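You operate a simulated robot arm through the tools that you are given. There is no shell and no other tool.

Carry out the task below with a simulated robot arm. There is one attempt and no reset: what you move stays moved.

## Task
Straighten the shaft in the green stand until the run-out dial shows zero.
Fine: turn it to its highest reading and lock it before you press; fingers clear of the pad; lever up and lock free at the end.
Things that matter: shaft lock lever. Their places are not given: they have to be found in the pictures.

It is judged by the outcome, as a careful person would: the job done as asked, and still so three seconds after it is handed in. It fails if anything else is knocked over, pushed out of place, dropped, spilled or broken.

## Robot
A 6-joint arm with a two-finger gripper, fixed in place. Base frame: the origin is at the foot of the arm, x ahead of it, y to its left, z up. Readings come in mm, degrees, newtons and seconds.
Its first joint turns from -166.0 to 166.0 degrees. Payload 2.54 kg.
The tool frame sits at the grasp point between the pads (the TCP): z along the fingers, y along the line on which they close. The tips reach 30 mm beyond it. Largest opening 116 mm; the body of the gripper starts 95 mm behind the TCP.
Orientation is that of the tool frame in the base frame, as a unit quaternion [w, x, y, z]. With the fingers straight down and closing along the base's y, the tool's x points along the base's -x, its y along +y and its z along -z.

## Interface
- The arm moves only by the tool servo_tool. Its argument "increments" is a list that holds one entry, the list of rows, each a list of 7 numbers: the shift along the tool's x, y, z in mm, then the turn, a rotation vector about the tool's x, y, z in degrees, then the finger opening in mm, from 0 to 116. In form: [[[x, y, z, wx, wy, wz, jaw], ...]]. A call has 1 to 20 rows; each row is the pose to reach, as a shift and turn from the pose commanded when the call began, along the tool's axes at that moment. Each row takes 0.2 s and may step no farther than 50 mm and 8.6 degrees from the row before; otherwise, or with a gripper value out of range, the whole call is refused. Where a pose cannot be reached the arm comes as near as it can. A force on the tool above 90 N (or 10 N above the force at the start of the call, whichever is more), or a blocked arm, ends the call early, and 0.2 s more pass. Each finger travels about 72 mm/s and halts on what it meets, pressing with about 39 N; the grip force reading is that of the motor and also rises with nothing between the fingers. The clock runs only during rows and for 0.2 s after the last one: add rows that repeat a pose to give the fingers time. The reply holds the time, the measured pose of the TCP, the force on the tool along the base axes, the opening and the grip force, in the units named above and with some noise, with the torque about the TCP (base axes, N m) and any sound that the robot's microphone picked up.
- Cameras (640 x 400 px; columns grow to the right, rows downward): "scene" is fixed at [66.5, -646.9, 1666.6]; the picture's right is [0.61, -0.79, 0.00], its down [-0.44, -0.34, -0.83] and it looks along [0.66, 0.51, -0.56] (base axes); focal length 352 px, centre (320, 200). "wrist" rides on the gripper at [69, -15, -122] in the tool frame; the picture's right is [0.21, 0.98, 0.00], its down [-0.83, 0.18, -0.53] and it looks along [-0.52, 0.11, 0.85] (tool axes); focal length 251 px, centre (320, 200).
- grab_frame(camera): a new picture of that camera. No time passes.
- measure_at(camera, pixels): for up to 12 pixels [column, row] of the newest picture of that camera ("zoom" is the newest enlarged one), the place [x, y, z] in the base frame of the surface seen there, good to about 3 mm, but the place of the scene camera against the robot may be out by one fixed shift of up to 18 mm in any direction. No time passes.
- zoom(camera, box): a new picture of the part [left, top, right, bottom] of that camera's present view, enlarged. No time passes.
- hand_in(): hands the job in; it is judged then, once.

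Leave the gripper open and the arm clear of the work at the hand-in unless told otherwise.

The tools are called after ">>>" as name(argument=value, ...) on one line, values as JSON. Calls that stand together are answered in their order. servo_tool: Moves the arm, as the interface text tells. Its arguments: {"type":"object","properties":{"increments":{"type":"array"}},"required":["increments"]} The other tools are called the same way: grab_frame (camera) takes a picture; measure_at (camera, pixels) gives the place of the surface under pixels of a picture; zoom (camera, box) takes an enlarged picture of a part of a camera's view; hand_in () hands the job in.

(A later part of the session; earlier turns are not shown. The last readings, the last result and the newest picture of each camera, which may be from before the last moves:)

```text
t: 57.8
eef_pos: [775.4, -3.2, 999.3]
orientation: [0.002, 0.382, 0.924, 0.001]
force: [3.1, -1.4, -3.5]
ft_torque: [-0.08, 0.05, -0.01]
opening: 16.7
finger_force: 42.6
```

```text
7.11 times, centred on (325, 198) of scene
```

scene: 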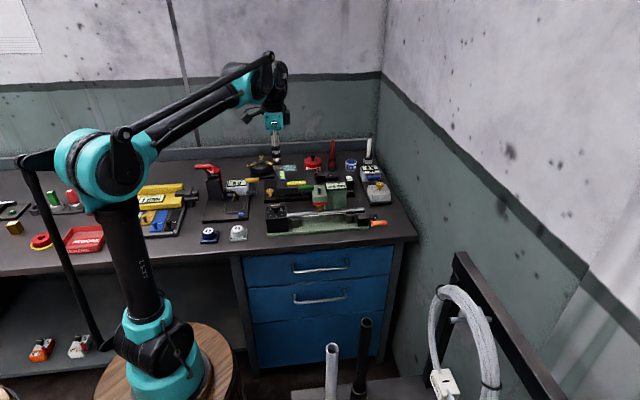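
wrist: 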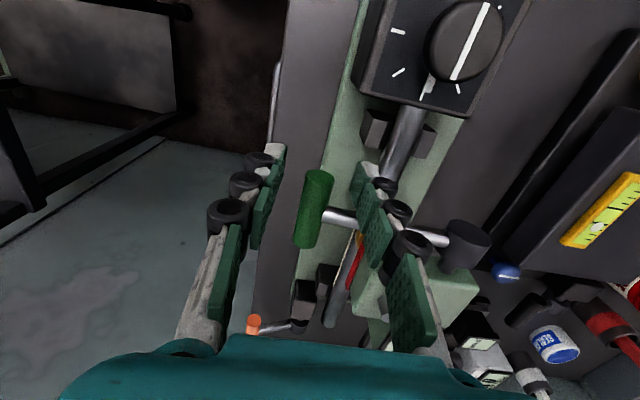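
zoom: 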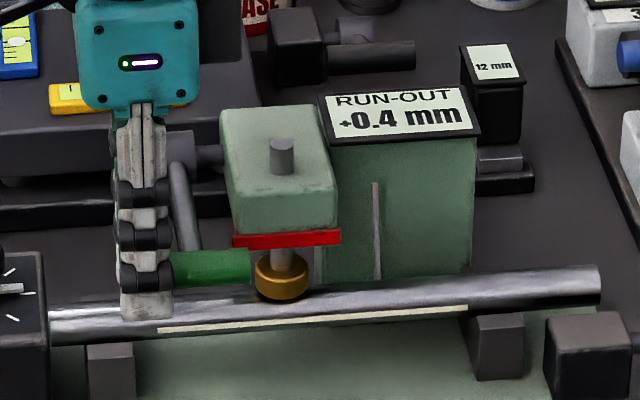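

Lifted clear of the shaft, the dial stays at +0.4, so the set is permanent with no spring-back. I'll lower to just past the previous depth and then go in about 0.5 mm handle steps while watching the dial.

>>> servo_tool(increments=[[[0, 0, 4, 0, 0, 0, 8], [0, 0, 8, 0, 0, 0, 8], [0, 0, 11, 0, 0, 0, 8], [0, 0, 12.3, 0, 0, 0, 8], [0, 0, 12.3, 0, 0, 0, 8], [0, 0, 12.3, 0, 0, 0, 8]]])

>>> zoom(camera="scene", box=[280, 170, 370, 226])

```text
t: 59.2
eef_pos: [774.7, -4.5, 985.8]
orientation: [0.002, 0.382, 0.924, 0.0]
force: [16.6, -13.1, 0.6]
ft_torque: [-0.51, -0.6, -0.01]
opening: 16.7
finger_force: 42.1
```

```text
7.11 times, centred on (325, 198) of scene
```

zoom: 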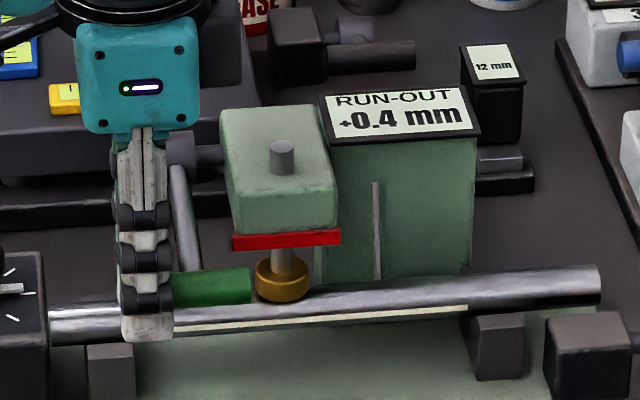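

The dial is still +0.4. There's about 21 N along the handle axis, so I'll ease the tool 0.5 mm along +u and go 0.6 mm further down.

>>> servo_tool(increments=[[[-0.5, 0, 0, 0, 0, 0, 8], [-0.5, 0, 0.6, 0, 0, 0, 8], [-0.5, 0, 0.6, 0, 0, 0, 8]]])

>>> zoom(camera="scene", box=[280, 170, 370, 226])

```text
t: 60.0
eef_pos: [774.6, -4.5, 985.2]
orientation: [0.0, 0.382, 0.924, 0.0]
force: [13.0, -10.5, 2.2]
ft_torque: [-0.08, -0.33, -0.01]
opening: 16.8
finger_force: 41.9
```

```text
7.11 times, centred on (325, 198) of scene
```

zoom: 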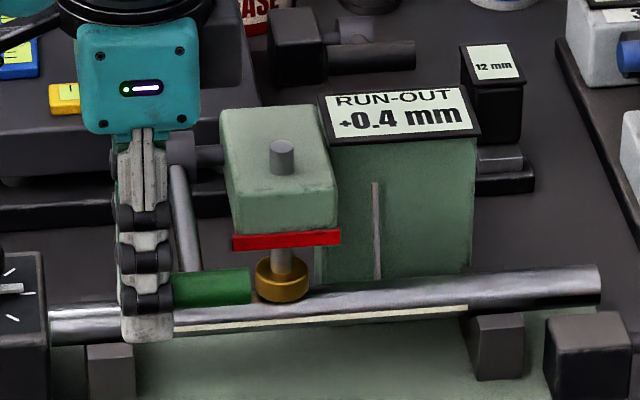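

Force is down to 17 N and the dial is +0.4. Another 0.8 mm along u and 0.6 mm down.

>>> servo_tool(increments=[[[-0.8, 0, 0, 0, 0, 0, 8], [-0.8, 0, 0.6, 0, 0, 0, 8], [-0.8, 0, 0.6, 0, 0, 0, 8]]])

>>> zoom(camera="scene", box=[280, 170, 370, 226])

```text
t: 60.8
eef_pos: [774.8, -5.0, 985.8]
orientation: [0.002, 0.383, 0.924, 0.0]
force: [-2.6, -3.6, -0.4]
ft_torque: [0.12, 0.09, -0.02]
opening: 16.7
finger_force: 42.8
```

```text
7.11 times, centred on (325, 198) of scene
```

zoom: 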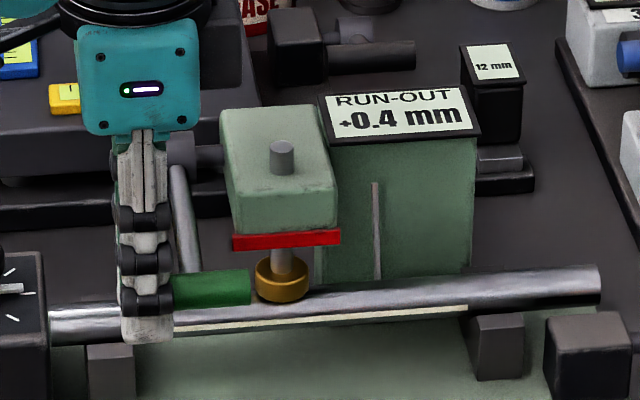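

The side force is gone and the dial reads +0.4. Down another 0.8 mm.

>>> servo_tool(increments=[[[0, 0, 0.8, 0, 0, 0, 8], [0, 0, 0.8, 0, 0, 0, 8]]])

>>> zoom(camera="scene", box=[280, 170, 370, 226])

```text
t: 61.4
eef_pos: [775.4, -4.4, 984.0]
orientation: [0.001, 0.382, 0.924, 0.001]
force: [-8.0, -0.2, 0.1]
ft_torque: [0.2, 0.22, -0.06]
opening: 16.8
finger_force: 42.0
```

```text
7.11 times, centred on (325, 198) of scene
```

zoom: 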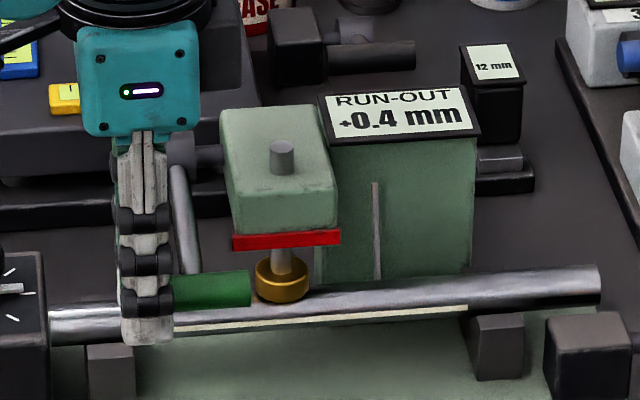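

Still +0.4 although I'm deeper. Perhaps the set is made once per stroke rather than by depth. I'll go 1.5 mm deeper once more to see.

>>> servo_tool(increments=[[[0, 0, 0.8, 0, 0, 0, 8], [0, 0, 1.5, 0, 0, 0, 8], [0, 0, 1.5, 0, 0, 0, 8]]])

>>> zoom(camera="scene", box=[280, 170, 370, 226])

```text
t: 62.2
eef_pos: [774.6, -4.6, 982.2]
orientation: [0.003, 0.384, 0.924, -0.001]
force: [-13.8, 5.5, 0.1]
ft_torque: [0.14, 0.12, -0.07]
opening: 16.5
finger_force: 42.5
```

```text
7.11 times, centred on (325, 198) of scene
```

zoom: 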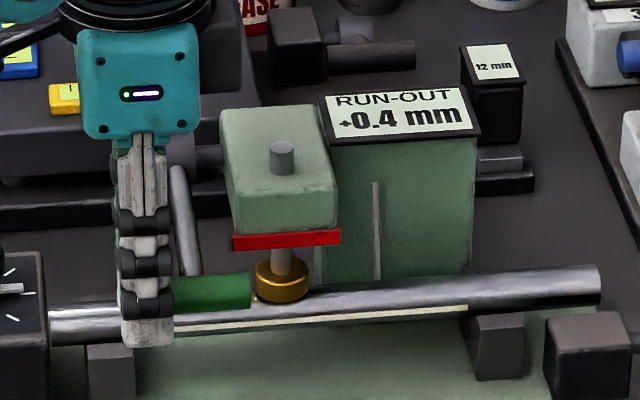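

Still +0.4, so each press stroke takes off a fixed amount (0.2 mm). The stroke has to be repeated with the lever brought back up. I'll raise the lever along its arc, first to about +10°.

>>> servo_tool(increments=[[[0, -0.5, -5, 0, 0, 0, 8], [0, -1, -11, 0, 0, 0, 8], [0, -1.2, -17, 0, 0, 0, 8], [0, -1, -23, 0, 0, 0, 8], [0, -0.5, -29, 0, 0, 0, 8], [0, 0.2, -34, 0, 0, 0, 8], [0, 0.2, -34, 0, 0, 0, 8]]])

>>> zoom(camera="scene", box=[280, 170, 370, 226])

```text
t: 63.8
eef_pos: [776.9, -2.2, 1015.9]
orientation: [0.002, 0.382, 0.924, 0.0]
force: [6.3, 15.6, -4.6]
ft_torque: [0.19, -0.08, 0.09]
opening: 16.8
finger_force: 42.1
```

```text
7.11 times, centred on (325, 198) of scene
```

zoom: 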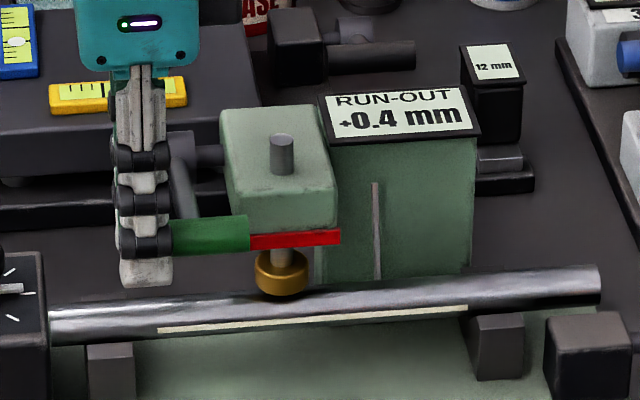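

The lever lifts fine. A 15 N push toward the back means I should follow a bit more that way, so I'll continue along the arc with 1.5 mm extra.

>>> servo_tool(increments=[[[0, 1.5, 0, 0, 0, 0, 8], [0, 3, -7, 0, 0, 0, 8], [0, 5, -13.8, 0, 0, 0, 8], [0, 7.4, -20.5, 0, 0, 0, 8], [0, 10.3, -27, 0, 0, 0, 8], [0, 13.7, -33.3, 0, 0, 0, 8], [0, 13.7, -33.3, 0, 0, 0, 8]]])

>>> zoom(camera="scene", box=[280, 170, 370, 226])

```text
t: 65.4
eef_pos: [785.7, 4.7, 1050.6]
orientation: [0.002, 0.384, 0.924, 0.0]
force: [-12.1, 0.7, 0.0]
ft_torque: [-0.03, 0.55, -0.02]
opening: 17.0
finger_force: 42.6
```

```text
7.11 times, centred on (325, 198) of scene
```

zoom: 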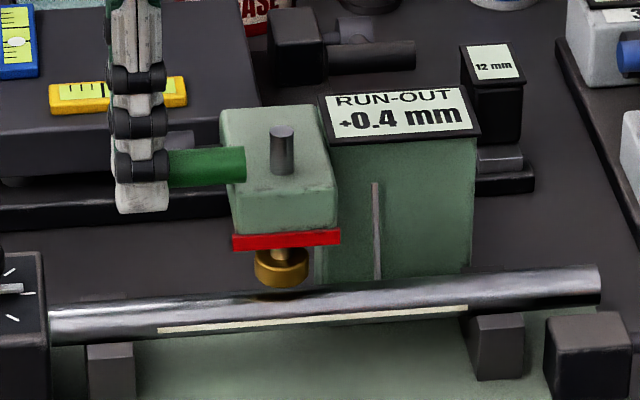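

The lever is at about 30°. I'll raise it the rest of the way, about 10 mm up and 7 mm back.

>>> servo_tool(increments=[[[0, 2, -3, 0, 0, 0, 8], [0, 4, -6, 0, 0, 0, 8], [0, 6.5, -9, 0, 0, 0, 8], [0, 7.5, -10.5, 0, 0, 0, 8], [0, 7.5, -10.5, 0, 0, 0, 8]]])

>>> zoom(camera="scene", box=[280, 170, 370, 226])

```text
t: 66.6
eef_pos: [790.8, 9.6, 1060.1]
orientation: [0.002, 0.382, 0.924, 0.0]
force: [-19.3, -9.7, 9.1]
ft_torque: [-0.21, 0.63, -0.12]
opening: 16.8
finger_force: 42.7
```

```text
7.11 times, centred on (325, 198) of scene
```

zoom: 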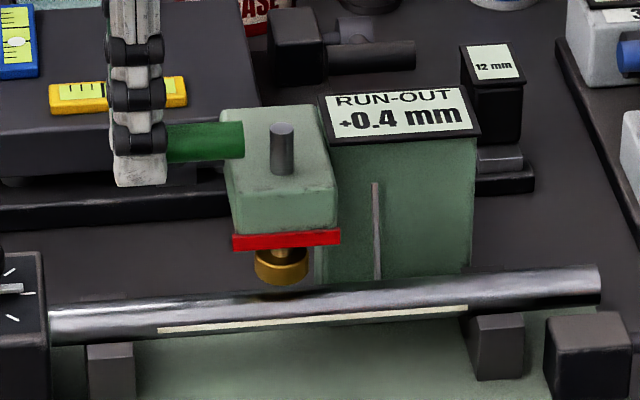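

The handle is still about 6 mm lower than its first position, and the 20 N force says I'm leading too far back. I'll lift 6 mm more with only 1 mm back.

>>> servo_tool(increments=[[[0, -0.5, -2, 0, 0, 0, 8], [0, 0, -4, 0, 0, 0, 8], [0, 1, -6, 0, 0, 0, 8], [0, 1, -6, 0, 0, 0, 8]]])

>>> zoom(camera="scene", box=[280, 170, 370, 226])

```text
t: 67.6
eef_pos: [793.9, 12.0, 1065.4]
orientation: [0.002, 0.383, 0.924, 0.0]
force: [10.3, 2.7, -7.3]
ft_torque: [-0.13, -0.38, 0.03]
opening: 16.8
finger_force: 42.3
```

```text
7.11 times, centred on (325, 198) of scene
```

zoom: 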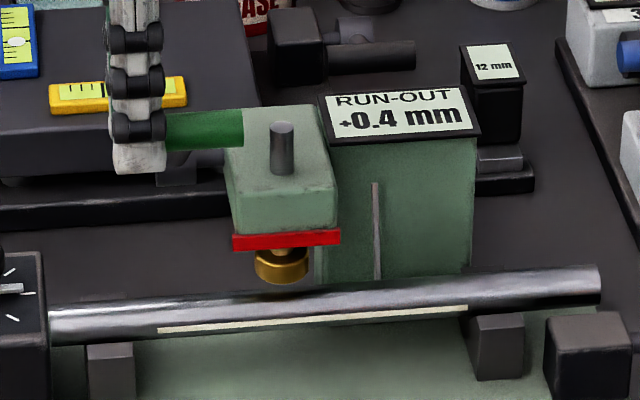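

The lever is back up (handle rows 110–150, as at the start) and the stand has not moved. For the second stroke I'll take it down along the same arc, still holding the outer end of the handle, stopping before contact.

>>> servo_tool(increments=[[[0, -4.4, 5.8, 0, 0, 0, 8], [0, -8.4, 11.8, 0, 0, 0, 8], [0, -12, 18.1, 0, 0, 0, 8], [0, -15.2, 24.6, 0, 0, 0, 8], [0, -18, 31.3, 0, 0, 0, 8], [0, -20.2, 38.1, 0, 0, 0, 8], [0, -21.9, 45.1, 0, 0, 0, 8], [0, -23, 52.1, 0, 0, 0, 8], [0, -23.6, 59.2, 0, 0, 0, 8], [0, -23.8, 66.4, 0, 0, 0, 8], [0, -23.8, 66.4, 0, 0, 0, 8]]])

>>> zoom(camera="scene", box=[280, 170, 370, 226])

```text
t: 70.0
eef_pos: [774.5, -4.8, 999.9]
orientation: [0.001, 0.382, 0.924, 0.001]
force: [-1.0, 12.8, 0.8]
ft_torque: [0.35, 0.0, 0.04]
opening: 16.9
finger_force: 42.1
```

```text
7.11 times, centred on (325, 198) of scene
```

zoom: 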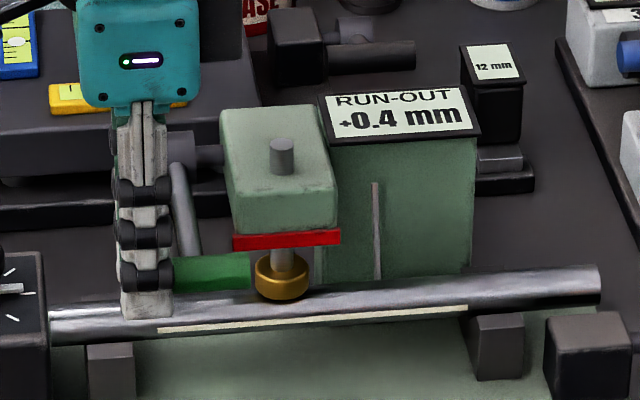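

The lever is about level and the dial shows +0.4. I'll continue down 12 mm.

>>> servo_tool(increments=[[[0, 0.5, 3, 0, 0, 0, 8], [0, 0.8, 6, 0, 0, 0, 8], [0, 1, 9, 0, 0, 0, 8], [0, 1.2, 12, 0, 0, 0, 8], [0, 1.2, 12, 0, 0, 0, 8]]])

>>> zoom(camera="scene", box=[280, 170, 370, 226])

```text
t: 71.2
eef_pos: [774.4, -3.8, 988.4]
orientation: [0.002, 0.382, 0.924, 0.001]
force: [-7.5, 17.0, 0.1]
ft_torque: [0.2, -0.07, 0.02]
opening: 16.9
finger_force: 42.4
```

```text
7.11 times, centred on (325, 198) of scene
```

zoom: 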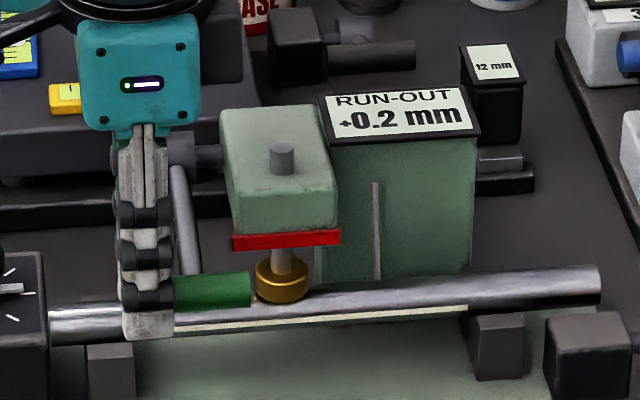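

The second stroke brought it to +0.2, so each stroke takes 0.2 mm. I'll raise the lever fully again along the reverse path.

>>> servo_tool(increments=[[[0.6, -0.6, -6, 0, 0, 0, 8], [0.6, -1.0, -12, 0, 0, 0, 8], [0.6, -0.8, -19.2, 0, 0, 0, 8], [0.6, -0.2, -26.3, 0, 0, 0, 8], [0.6, 0.9, -33.3, 0, 0, 0, 8], [0.6, 2.6, -40.3, 0, 0, 0, 8], [0.6, 4.8, -47.1, 0, 0, 0, 8], [0.6, 7.6, -53.8, 0, 0, 0, 8], [0.6, 10.6, -60.3, 0, 0, 0, 8], [0.6, 14.2, -66.6, 0, 0, 0, 8], [0.6, 18.2, -72.6, 0, 0, 0, 8], [0.6, 22.4, -78.2, 0, 0, 0, 8], [0.6, 22.4, -78.2, 0, 0, 0, 8]]])

>>> zoom(camera="scene", box=[280, 170, 370, 226])

```text
t: 74.0
eef_pos: [793.1, 12.7, 1066.0]
orientation: [0.002, 0.383, 0.924, 0.001]
force: [27.7, 16.4, -32.0]
ft_torque: [0.29, -0.44, 0.12]
opening: 16.6
finger_force: 42.3
```

```text
7.11 times, centred on (325, 198) of scene
```

zoom: 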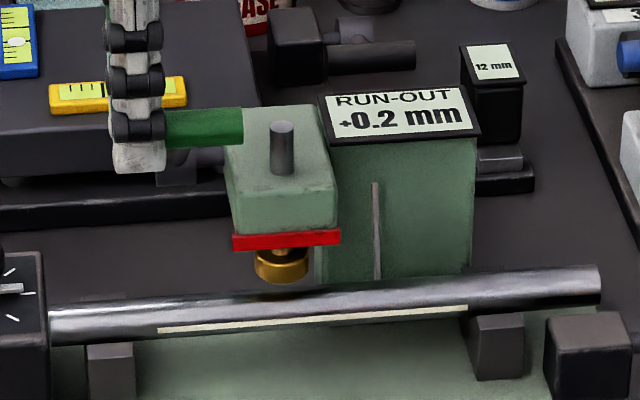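

The lever is at its upper stop with +0.2 held. Third stroke: down along the arc to about level first.

>>> servo_tool(increments=[[[0, -4.4, 5.8, 0, 0, 0, 8], [0, -8.4, 11.8, 0, 0, 0, 8], [0, -12, 18.1, 0, 0, 0, 8], [0, -15.2, 24.6, 0, 0, 0, 8], [0, -17.8, 31.3, 0, 0, 0, 8], [0, -20, 38.1, 0, 0, 0, 8], [0, -21.6, 45.1, 0, 0, 0, 8], [0, -22.6, 52.1, 0, 0, 0, 8], [0, -23.2, 59.2, 0, 0, 0, 8], [0, -23.2, 66.4, 0, 0, 0, 8], [0, -23.2, 66.4, 0, 0, 0, 8]]])

>>> zoom(camera="scene", box=[280, 170, 370, 226])

```text
t: 76.4
eef_pos: [775.3, -4.7, 1001.0]
orientation: [0.001, 0.382, 0.924, 0.001]
force: [14.2, 6.0, 1.3]
ft_torque: [0.19, -0.46, 0.05]
opening: 17.4
finger_force: 42.5
```

```text
7.11 times, centred on (325, 198) of scene
```

zoom: 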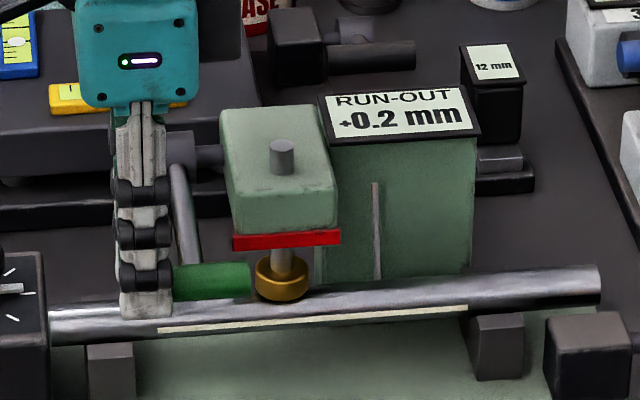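

+0.2, lever about level. I'll go down the last 12–13 mm to complete this stroke, in small steps.

>>> servo_tool(increments=[[[0, 0.3, 3, 0, 0, 0, 8], [0, 0.6, 6, 0, 0, 0, 8], [0, 0.9, 9, 0, 0, 0, 8], [0, 1.2, 12, 0, 0, 0, 8], [0, 1.2, 12, 0, 0, 0, 8]]])

>>> zoom(camera="scene", box=[280, 170, 370, 226])

```text
t: 77.6
eef_pos: [776.1, -2.2, 986.3]
orientation: [0.002, 0.382, 0.924, 0.0]
force: [9.4, 5.2, 2.0]
ft_torque: [-0.01, -0.4, 0.05]
opening: 17.0
finger_force: 42.2
```

```text
7.11 times, centred on (325, 198) of scene
```

zoom: 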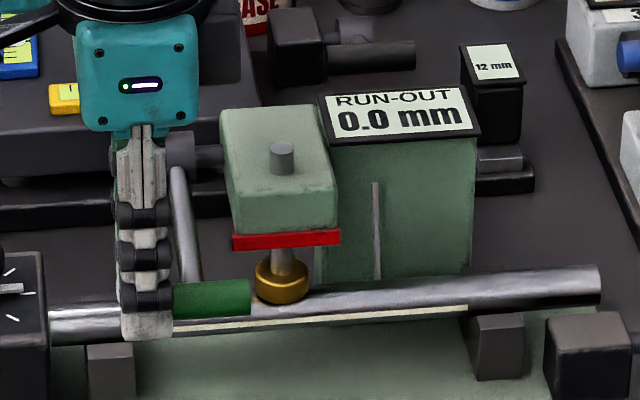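

The dial now shows 0.0 mm. I'll raise the lever fully up along the arc and stop pressing.

>>> servo_tool(increments=[[[0, -0.6, -6, 0, 0, 0, 8], [0, -1.0, -12, 0, 0, 0, 8], [0, -0.8, -19.2, 0, 0, 0, 8], [0, -0.2, -26.3, 0, 0, 0, 8], [0, 0.9, -33.3, 0, 0, 0, 8], [0, 2.6, -40.3, 0, 0, 0, 8], [0, 4.8, -47.1, 0, 0, 0, 8], [0, 7.6, -53.8, 0, 0, 0, 8], [0, 10.6, -60.3, 0, 0, 0, 8], [0, 14.2, -66.6, 0, 0, 0, 8], [0, 18.2, -72.6, 0, 0, 0, 8], [0, 22.2, -78.2, 0, 0, 0, 8], [0, 22.2, -78.2, 0, 0, 0, 8]]])

>>> zoom(camera="scene", box=[280, 170, 370, 226])

```text
t: 80.4
eef_pos: [788.5, 9.3, 1067.4]
orientation: [0.001, 0.383, 0.924, 0.0]
force: [-34.8, -14.1, 20.1]
ft_torque: [-0.28, 1.31, 0.02]
opening: 17.1
finger_force: 42.9
```

```text
7.11 times, centred on (325, 198) of scene
```

zoom: 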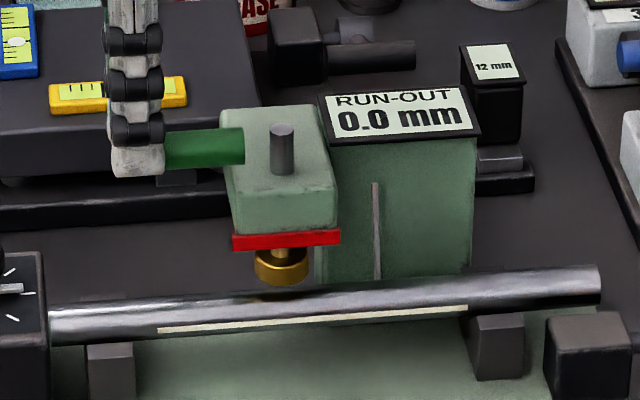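

The dial holds 0.0. The handle slipped a little in the grip and is about 6° short of fully up. I'll open, lower 10 mm with a small shift forward, and re-centre before re-gripping.

>>> servo_tool(increments=[[[0, 0, 0, 0, 0, 0, 20], [0, 0, 0, 0, 0, 0, 35], [0, 0, 0, 0, 0, 0, 40], [0, 0, 5, 0, 0, 0, 40], [0, 0, 10, 0, 0, 0, 40], [0, 0, 10, 0, 0, 0, 40]]])

>>> grab_frame(camera="wrist")

>>> zoom(camera="scene", box=[280, 170, 370, 226])

```text
t: 81.8
eef_pos: [790.4, 10.0, 1056.0]
orientation: [0.002, 0.382, 0.924, 0.0]
force: [-0.4, 0.0, 0.4]
ft_torque: [-0.03, 0.01, -0.03]
opening: 40.0
finger_force: 0.1
```

```text
taken
```

wrist: 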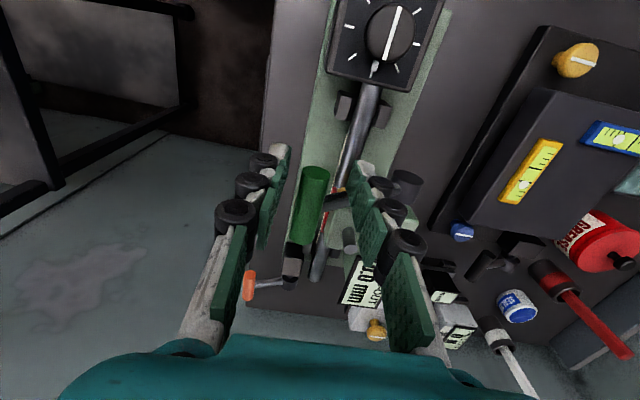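

```text
7.11 times, centred on (325, 198) of scene
```

zoom: 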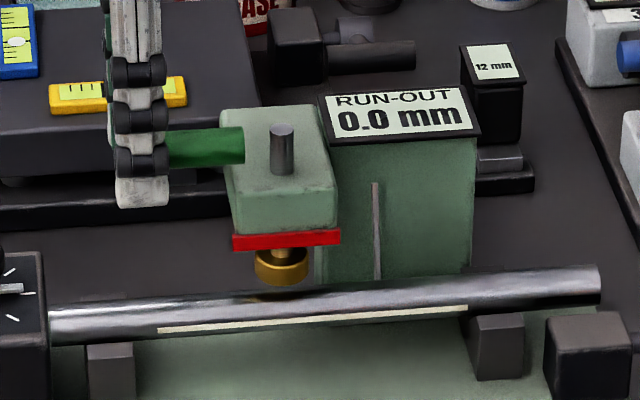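

The lever holds at about 31°. The handle sits about 4 mm toward the front finger, so I'll shift 4 mm that way, grip again, and raise it to the stop.

>>> servo_tool(increments=[[[0, -2, 0, 0, 0, 0, 40], [0, -4, 0, 0, 0, 0, 30], [0, -4, 0, 0, 0, 0, 18], [0, -4, 0, 0, 0, 0, 8], [0, -4, 0, 0, 0, 0, 8]]])

>>> grab_frame(camera="wrist")

```text
t: 83.0
eef_pos: [788.0, 8.6, 1055.7]
orientation: [0.002, 0.382, 0.924, 0.0]
force: [3.5, 5.5, -4.7]
ft_torque: [0.05, -0.08, 0.04]
opening: 16.5
finger_force: 42.4
```

```text
taken
```

wrist: 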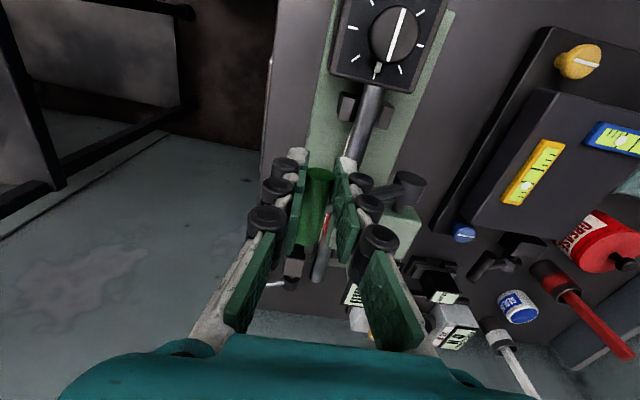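

Gripped again at 16.5 mm with low force. I'll raise along the last of the arc, about 11 mm up and 7.5 mm back.

>>> servo_tool(increments=[[[0, 1.8, -3, 0, 0, 0, 8], [0, 3.8, -6, 0, 0, 0, 8], [0, 5.8, -9, 0, 0, 0, 8], [0, 7.5, -11.5, 0, 0, 0, 8], [0, 7.5, -11.5, 0, 0, 0, 8]]])

>>> zoom(camera="scene", box=[280, 170, 370, 226])

```text
t: 84.2
eef_pos: [793.8, 12.5, 1066.2]
orientation: [0.001, 0.383, 0.924, 0.0]
force: [-12.6, -12.6, -39.2]
ft_torque: [-0.04, 0.35, -0.08]
opening: 17.2
finger_force: 42.3
```

```text
7.11 times, centred on (325, 198) of scene
```

zoom: 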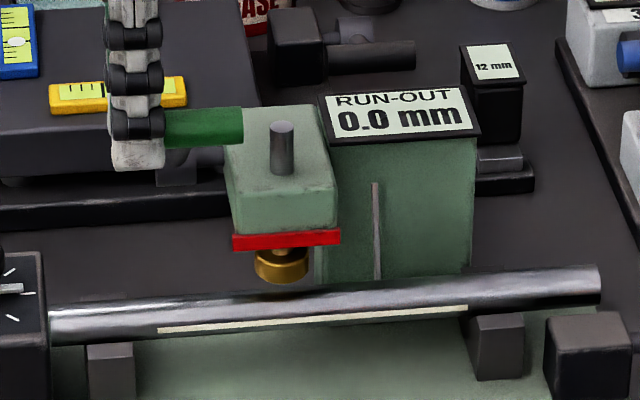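

The lever is at its upper stop and the dial reads 0.0. I'll open the fingers and rise clear.

>>> servo_tool(increments=[[[0, 0, 0, 0, 0, 0, 18], [0, 0, 0, 0, 0, 0, 32], [0, 0, 0, 0, 0, 0, 42], [0, 0, -20, 0, 0, 0, 42], [0, 0, -50, 0, 0, 0, 42], [0, 0, -90, 0, 0, 0, 42], [0, 0, -115, 0, 0, 0, 42], [0, 0, -115, 0, 0, 0, 42]]])

>>> zoom(camera="scene", box=[260, 160, 400, 240])

>>> grab_frame(camera="wrist")

```text
t: 86.0
eef_pos: [791.0, 13.5, 1181.5]
orientation: [0.002, 0.382, 0.924, 0.0]
force: [0.5, 0.1, 0.1]
ft_torque: [-0.01, 0.03, 0.0]
opening: 41.9
finger_force: 0.0
```

```text
4.57 times, centred on (330, 200) of scene
```

zoom: 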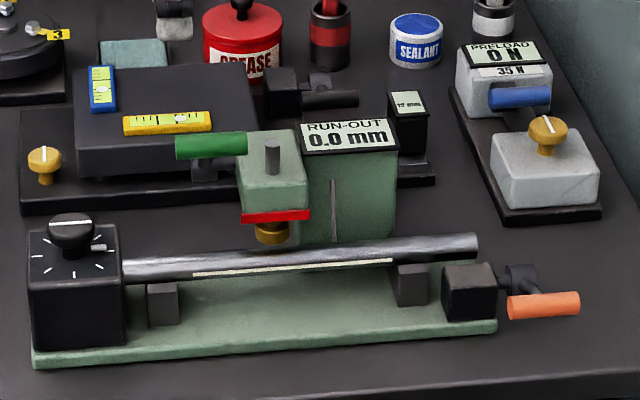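

```text
taken
```

wrist: 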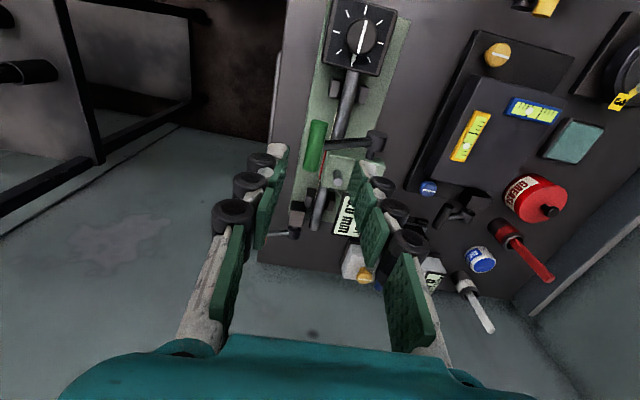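

The press lever is up, the dial reads 0.0, and nothing has shifted. Now I'll free the lock, moving high along the stand to above the orange lever and tilting the tool 10° outward for reach.

>>> servo_tool(increments=[[[-41, -9.5, 5, 0, 0, 0, 42], [-82, -19, 10, 0, 0, 0, 42], [-123, -28.5, 15, 0, 0, 0, 42], [-164, -38, 20, 0, 0, 0, 42], [-205, -47.5, 25, 0, 0, 0, 42], [-235, -56, 40, 0, -5, 0, 42], [-245, -57, 60, 0, -10, 0, 42], [-245, -57, 80, 0, -10, 0, 42], [-245, -57, 80, 0, -10, 0, 42]]])

>>> grab_frame(camera="wrist")

>>> zoom(camera="scene", box=[310, 140, 410, 230])

```text
t: 88.0
eef_pos: [926.9, -198.4, 1104.0]
orientation: [0.083, 0.381, 0.92, -0.034]
force: [0.7, 0.1, 0.3]
ft_torque: [0.02, 0.0, -0.01]
opening: 41.8
finger_force: 0.1
```

```text
taken
```

wrist: 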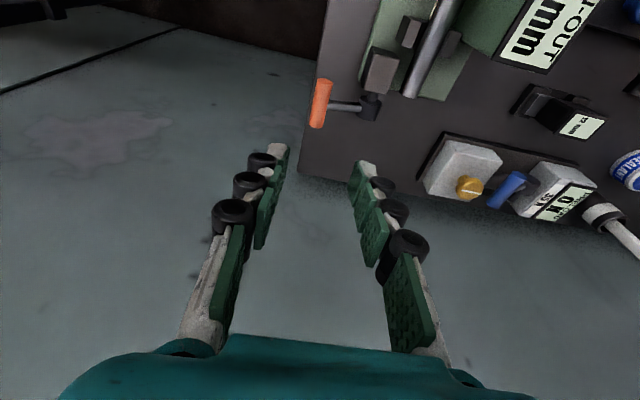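

```text
4.44 times, centred on (360, 185) of scene
```

zoom: 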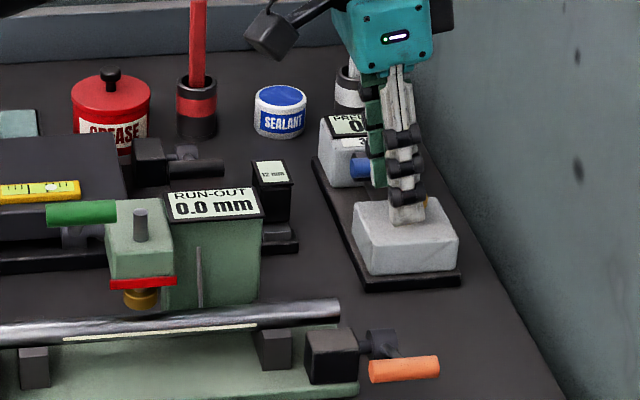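

I'll measure the lowered orange handle, its stem and its hub.

>>> zoom(camera="wrist", box=[290, 60, 400, 150])

>>> measure_at(camera="wrist", pixels=[[324, 82], [321, 95], [319, 108], [317, 123], [338, 104], [352, 106], [370, 108], [371, 98], [380, 70], [329, 100]])

```text
4.44 times, centred on (345, 105) of wrist
```

zoom: 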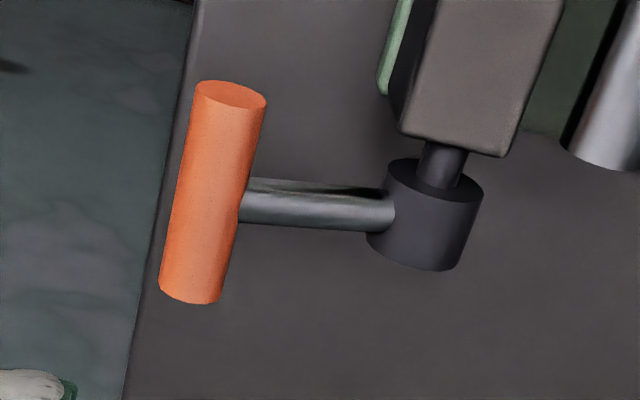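

```text
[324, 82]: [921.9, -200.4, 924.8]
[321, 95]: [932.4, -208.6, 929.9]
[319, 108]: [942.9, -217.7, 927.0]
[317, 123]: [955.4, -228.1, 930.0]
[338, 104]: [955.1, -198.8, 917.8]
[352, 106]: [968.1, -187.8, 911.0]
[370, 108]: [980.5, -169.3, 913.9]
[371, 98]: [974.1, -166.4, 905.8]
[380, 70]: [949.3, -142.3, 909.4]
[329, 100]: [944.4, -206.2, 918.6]
```

The handle axis is at v≈512, z≈919.5, spanning u 791–842, with the stem at u≈816. I'll descend to just above the inner end of the handle with a 34 mm opening, then check alignment.

>>> servo_tool(increments=[[[6, -1, 25, 0, 0, 0, 38], [11, -2, 55, 0, 0, 0, 34], [16, -3, 85, 0, 0, 0, 34], [21, -3, 110, 0, 0, 0, 34], [25.5, -3, 138, 0, 0, 0, 34], [25.5, -3, 138, 0, 0, 0, 34]]])

>>> grab_frame(camera="wrist")

>>> zoom(camera="scene", box=[330, 170, 400, 230])

```text
t: 89.4
eef_pos: [921.6, -199.6, 961.7]
orientation: [0.083, 0.381, 0.92, -0.033]
force: [-0.7, 0.9, 0.6]
ft_torque: [0.03, 0.0, -0.03]
opening: 34.0
finger_force: 0.1
```

```text
taken
```

wrist: 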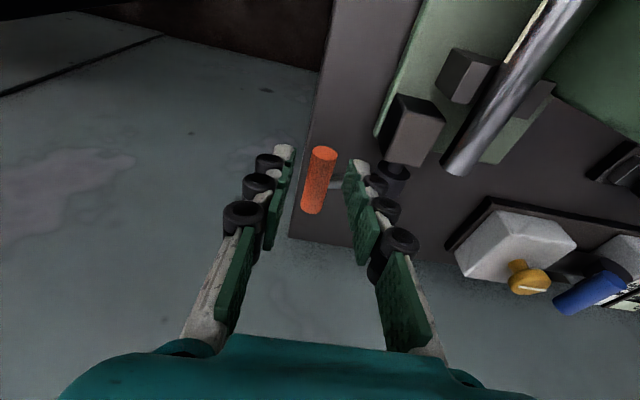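

```text
6.67 times, centred on (365, 200) of scene
```

zoom: 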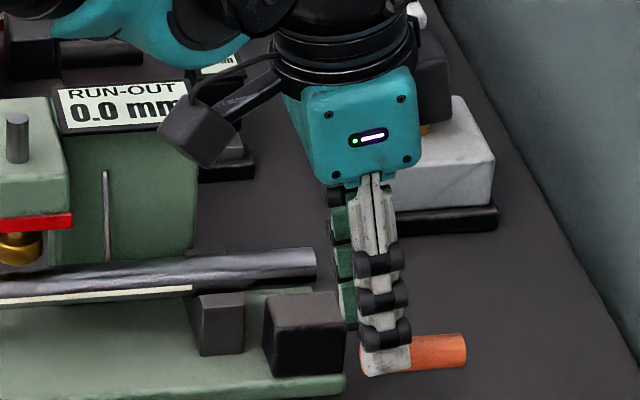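

Aligned over the inner end of the handle. I'll descend 27 mm around it, shifting slightly outward and back to centre.

>>> servo_tool(increments=[[[-1, 1, 5, 0, 0, 0, 34], [1, 1, 15, 0, 0, 0, 34], [3.2, 1, 26.6, 0, 0, 0, 34], [3.2, 1, 26.6, 0, 0, 0, 34]]])

>>> grab_frame(camera="wrist")

>>> zoom(camera="scene", box=[330, 170, 400, 230])

```text
t: 90.4
eef_pos: [923.5, -200.5, 936.0]
orientation: [0.082, 0.381, 0.92, -0.033]
force: [-0.7, 0.4, -0.5]
ft_torque: [0.0, -0.01, 0.01]
opening: 34.0
finger_force: 0.2
```

```text
taken
```

wrist: 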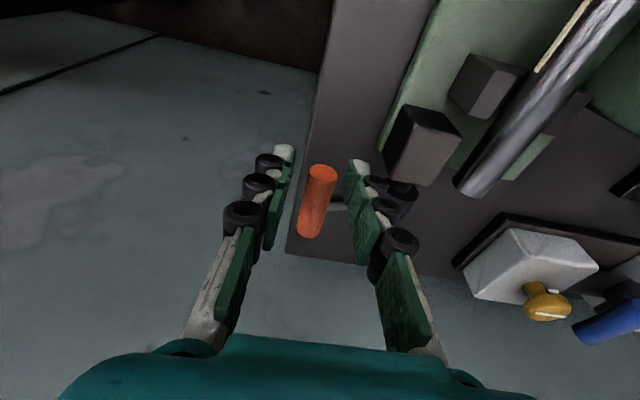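

```text
6.67 times, centred on (365, 200) of scene
```

zoom: 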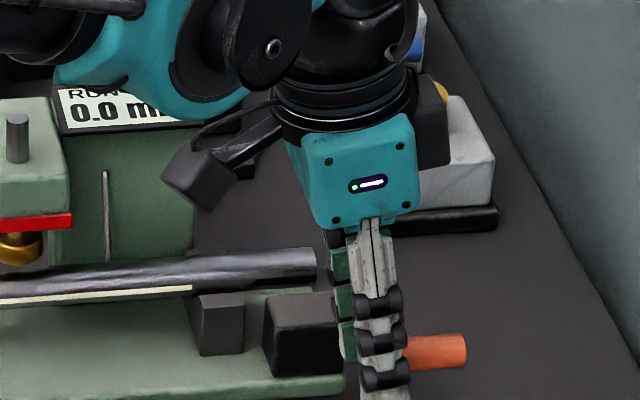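

The fingers straddle the handle with no contact. I'll close on it.

>>> servo_tool(increments=[[[0, 0, 0, 0, 0, 0, 24], [0, 0, 0, 0, 0, 0, 16], [0, 0, 0, 0, 0, 0, 8], [0, 0, 0, 0, 0, 0, 8]]])

>>> grab_frame(camera="wrist")

```text
t: 91.4
eef_pos: [925.0, -199.8, 935.4]
orientation: [0.083, 0.381, 0.92, -0.033]
force: [12.9, 7.9, 0.1]
ft_torque: [0.01, -0.27, 0.1]
opening: 16.7
finger_force: 42.6
```

```text
taken
```

wrist: 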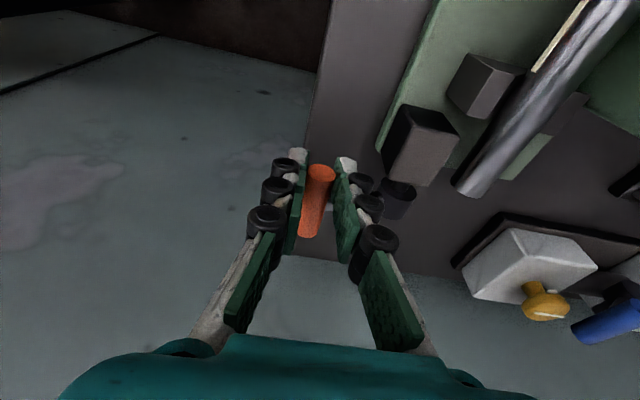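

Gripped at 16.7 mm. I'll lift the lock lever along its arc (radius about 60 mm) to about 49° first.

>>> servo_tool(increments=[[[0, 0.7, 0, 0, 0, 0, 8], [-0.7, 2.1, -4, 0, 0, 0, 8], [-1.4, 3.7, -7.8, 0, 0, 0, 8], [-2, 5.7, -11.5, 0, 0, 0, 8], [-2.6, 7.8, -15, 0, 0, 0, 8], [-3.2, 10.2, -18.4, 0, 0, 0, 8], [-3.8, 12.8, -21.6, 0, 0, 0, 8], [-4.3, 15.7, -24.6, 0, 0, 0, 8], [-4.8, 18.7, -27.4, 0, 0, 0, 8], [-4.8, 18.7, -27.4, 0, 0, 0, 8]]])

>>> grab_frame(camera="wrist")

>>> zoom(camera="scene", box=[310, 160, 400, 230])

```text
t: 93.6
eef_pos: [937.8, -187.2, 964.6]
orientation: [0.083, 0.382, 0.92, -0.033]
force: [-13.2, 0.0, 1.7]
ft_torque: [0.08, 0.75, -0.07]
opening: 17.0
finger_force: 42.3
```

```text
taken
```

wrist: 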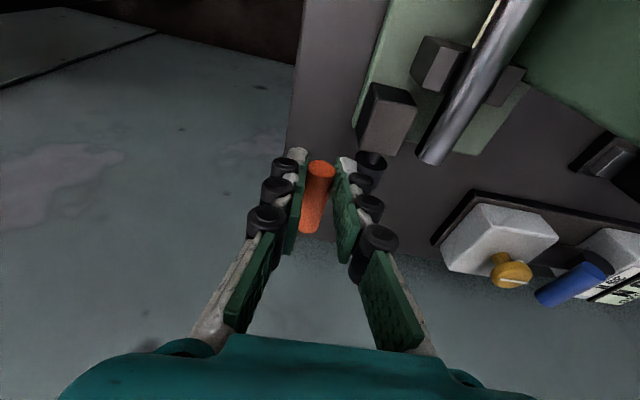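

```text
5.71 times, centred on (355, 195) of scene
```

zoom: 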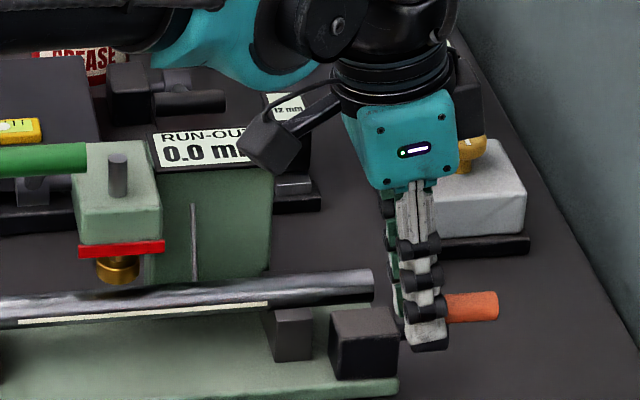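

The lever is at about 49°, with light forces and the dial at 0.0. I'll continue raising it toward upright.

>>> servo_tool(increments=[[[-0.5, 3.2, -2.6, 0, 0, 0, 8], [-0.9, 6.4, -4.9, 0, 0, 0, 8], [-1.3, 9.9, -7.1, 0, 0, 0, 8], [-1.6, 13.6, -9, 0, 0, 0, 8], [-1.9, 17.5, -10.6, 0, 0, 0, 8], [-2.1, 21.4, -11.9, 0, 0, 0, 8], [-2.3, 25.4, -13, 0, 0, 0, 8], [-2.3, 25.4, -13, 0, 0, 0, 8]]])

>>> grab_frame(camera="wrist")

>>> zoom(camera="scene", box=[310, 160, 400, 230])

```text
t: 95.4
eef_pos: [956.0, -170.3, 978.2]
orientation: [0.083, 0.38, 0.921, -0.031]
force: [-1.6, -5.2, 3.1]
ft_torque: [-0.21, 0.17, -0.09]
opening: 16.9
finger_force: 42.4
```

```text
taken
```

wrist: 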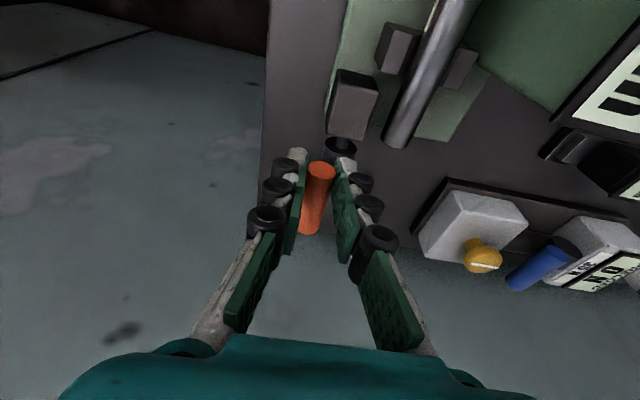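

```text
5.71 times, centred on (355, 195) of scene
```

zoom: 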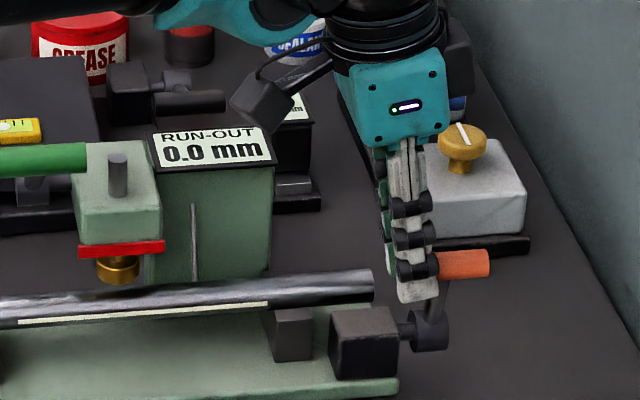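

Nearly upright. I'll push the last few mm toward the back in 2 mm steps until it reaches its first position (v≈562).

>>> servo_tool(increments=[[[0, 2, -0.5, 0, 0, 0, 8], [0, 4, -0.8, 0, 0, 0, 8], [0, 6, -1, 0, 0, 0, 8], [0, 6, -1, 0, 0, 0, 8]]])

>>> zoom(camera="scene", box=[310, 160, 400, 230])

```text
t: 96.4
eef_pos: [961.1, -165.1, 978.7]
orientation: [0.083, 0.381, 0.92, -0.032]
force: [-2.3, -4.4, 6.1]
ft_torque: [-0.21, 0.24, -0.09]
opening: 16.9
finger_force: 42.7
```

```text
5.71 times, centred on (355, 195) of scene
```

zoom: 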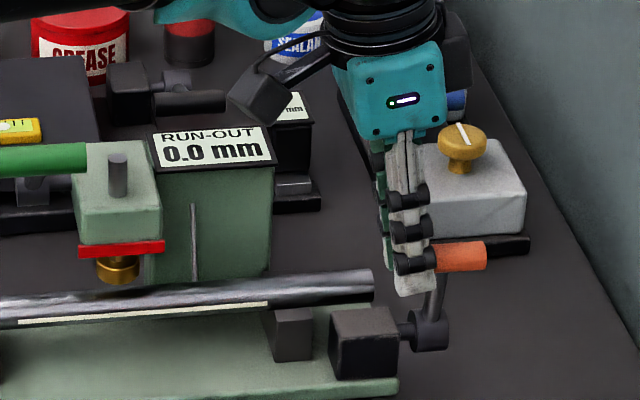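

At v≈562.8 the force is small. I'll go 2.5 mm more to find the stop.

>>> servo_tool(increments=[[[0, 1, 0, 0, 0, 0, 8], [0, 2, 0, 0, 0, 0, 8], [0, 2.5, 0, 0, 0, 0, 8], [0, 2.5, 0, 0, 0, 0, 8]]])

>>> zoom(camera="scene", box=[310, 160, 400, 230])

```text
t: 97.4
eef_pos: [961.1, -164.2, 978.8]
orientation: [0.082, 0.382, 0.92, -0.033]
force: [-28.4, -14.5, -6.2]
ft_torque: [-0.35, 0.47, -0.19]
opening: 17.0
finger_force: 42.3
```

```text
5.71 times, centred on (355, 195) of scene
```

zoom: 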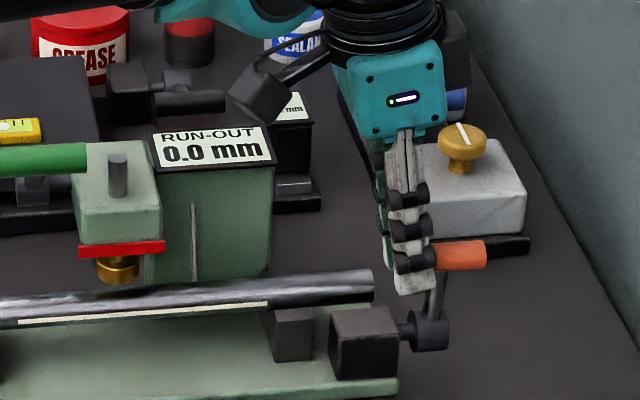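

The 32 N push-back shows the lock lever is at its upper (free) stop. I'll open the fingers and lift out along the tool axis.

>>> servo_tool(increments=[[[0, -1, 0, 0, 0, 0, 18], [0, -1, 0, 0, 0, 0, 30], [0, -1, 0, 0, 0, 0, 38], [0, -1, 0, 0, 0, 0, 40], [0, -1, -25, 0, 0, 0, 40], [0, -1, -60, 0, 0, 0, 40], [0, -1, -100, 0, 0, 0, 40], [0, -1, -140, 0, 0, 0, 40], [0, -1, -140, 0, 0, 0, 40]]])

>>> grab_frame(camera="wrist")

>>> zoom(camera="scene", box=[260, 160, 400, 240])

```text
t: 99.4
eef_pos: [945.3, -145.6, 1116.9]
orientation: [0.082, 0.382, 0.92, -0.034]
force: [0.2, 0.0, -0.1]
ft_torque: [0.03, 0.0, -0.01]
opening: 39.9
finger_force: 0.0
```

```text
taken
```

wrist: 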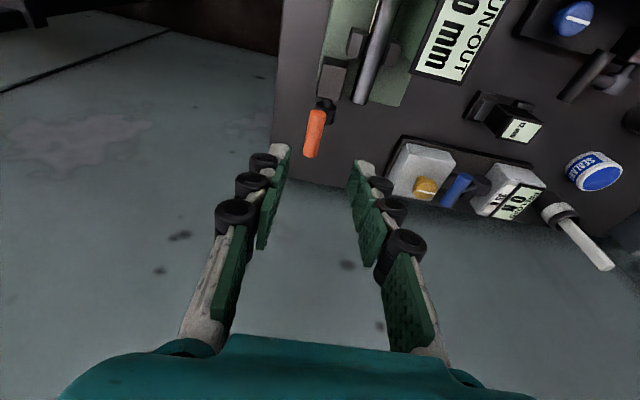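

```text
4.57 times, centred on (330, 200) of scene
```

zoom: 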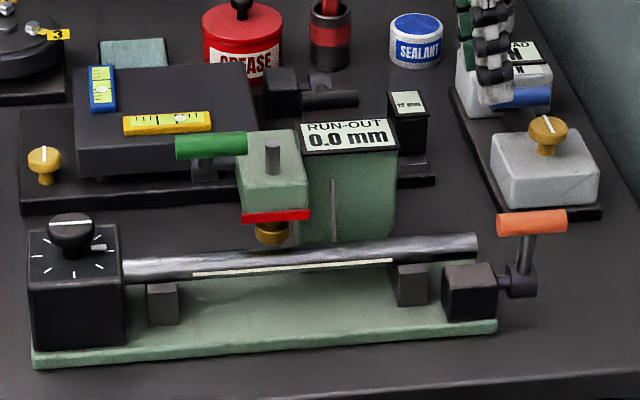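

The lock lever stands up, the press lever is up, and the dial shows 0.0. A careful check is to turn the now-free shaft a quarter turn and see that it stays at zero. I'll move high back to above the knob, straightening the tool on the way.

>>> servo_tool(increments=[[[41.6, 5, -13.2, 0, 5, 0, 50], [83.3, 10, -26.3, 0, 10, 0, 60], [124.9, 15, -39.5, 0, 10, 0, 62], [166.6, 20, -52.6, 0, 10, 0, 62], [208.2, 25, -65.8, 0, 10, 0, 62], [249.9, 30, -78.9, 0, 10, 0, 62], [291.5, 35, -92.1, 0, 10, 0, 62], [291.5, 35, -92.1, 0, 10, 0, 62]]])

>>> grab_frame(camera="wrist")

>>> zoom(camera="scene", box=[260, 160, 400, 240])

```text
t: 101.2
eef_pos: [755.6, 92.0, 1157.1]
orientation: [0.001, 0.383, 0.924, 0.0]
force: [0.7, 0.6, 0.5]
ft_torque: [0.02, 0.02, -0.01]
opening: 61.9
finger_force: 0.0
```

```text
taken
```

wrist: 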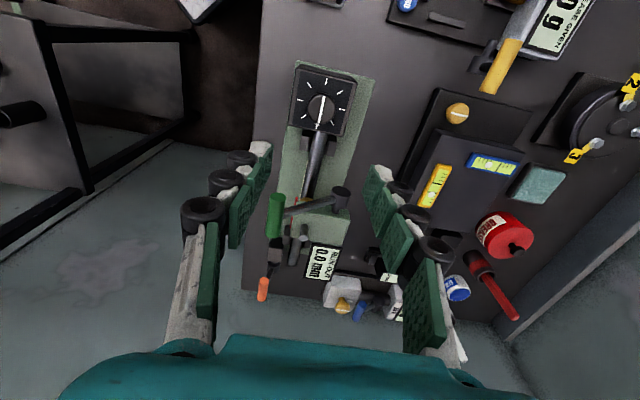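

```text
4.57 times, centred on (330, 200) of scene
```

zoom: 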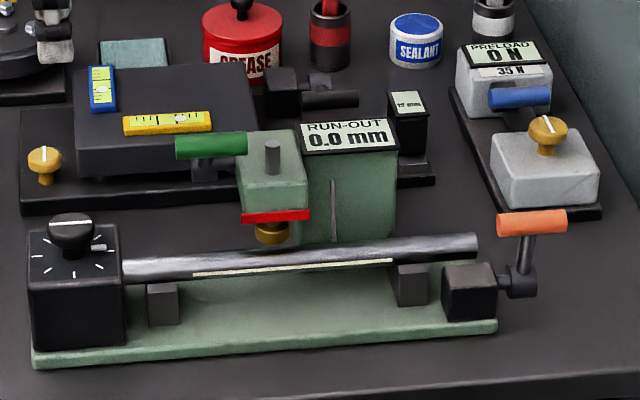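

Everything is in its place. I'll descend over the knob (centre 755.6, 93.7) to the earlier gripping height of z≈984.

>>> servo_tool(increments=[[[1, 1, 40, 0, 0, 0, 62], [1, 1, 80, 0, 0, 0, 62], [1, 1, 120, 0, 0, 0, 62], [1, 1, 150, 0, 0, 0, 62], [1, 1, 173, 0, 0, 0, 62], [1, 1, 173, 0, 0, 0, 62]]])

>>> grab_frame(camera="wrist")

```text
t: 102.6
eef_pos: [753.1, 92.8, 982.1]
orientation: [0.003, 0.383, 0.924, 0.0]
force: [-0.3, 0.1, -0.3]
ft_torque: [0.01, 0.0, 0.01]
opening: 61.7
finger_force: 0.1
```

```text
taken
```

wrist: 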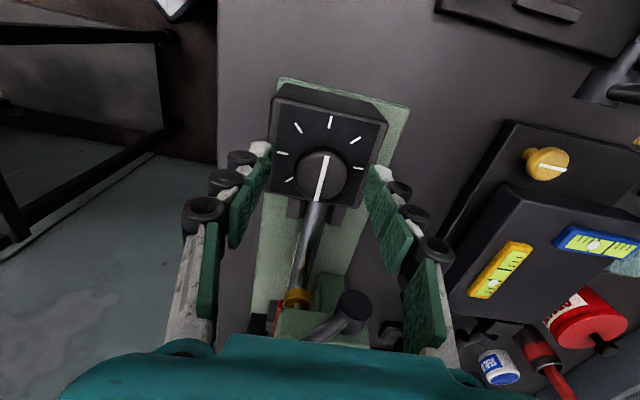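

The knob is centred between the pads. I'll close on it.

>>> servo_tool(increments=[[[0, 0, 0, 0, 0, 0, 46], [0, 0, 0, 0, 0, 0, 38], [0, 0, 0, 0, 0, 0, 30], [0, 0, 0, 0, 0, 0, 30]]])

>>> zoom(camera="scene", box=[250, 160, 360, 240])

```text
t: 103.6
eef_pos: [755.4, 94.2, 983.4]
orientation: [0.002, 0.383, 0.924, 0.001]
force: [10.5, 6.9, 5.8]
ft_torque: [0.29, -0.35, 0.02]
opening: 34.9
finger_force: 45.1
```

```text
5.00 times, centred on (305, 200) of scene
```

zoom: 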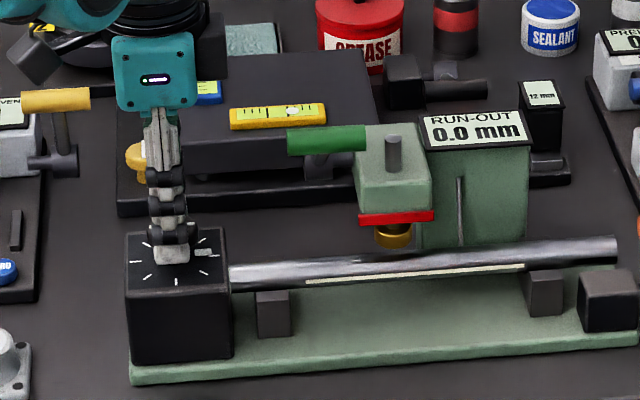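

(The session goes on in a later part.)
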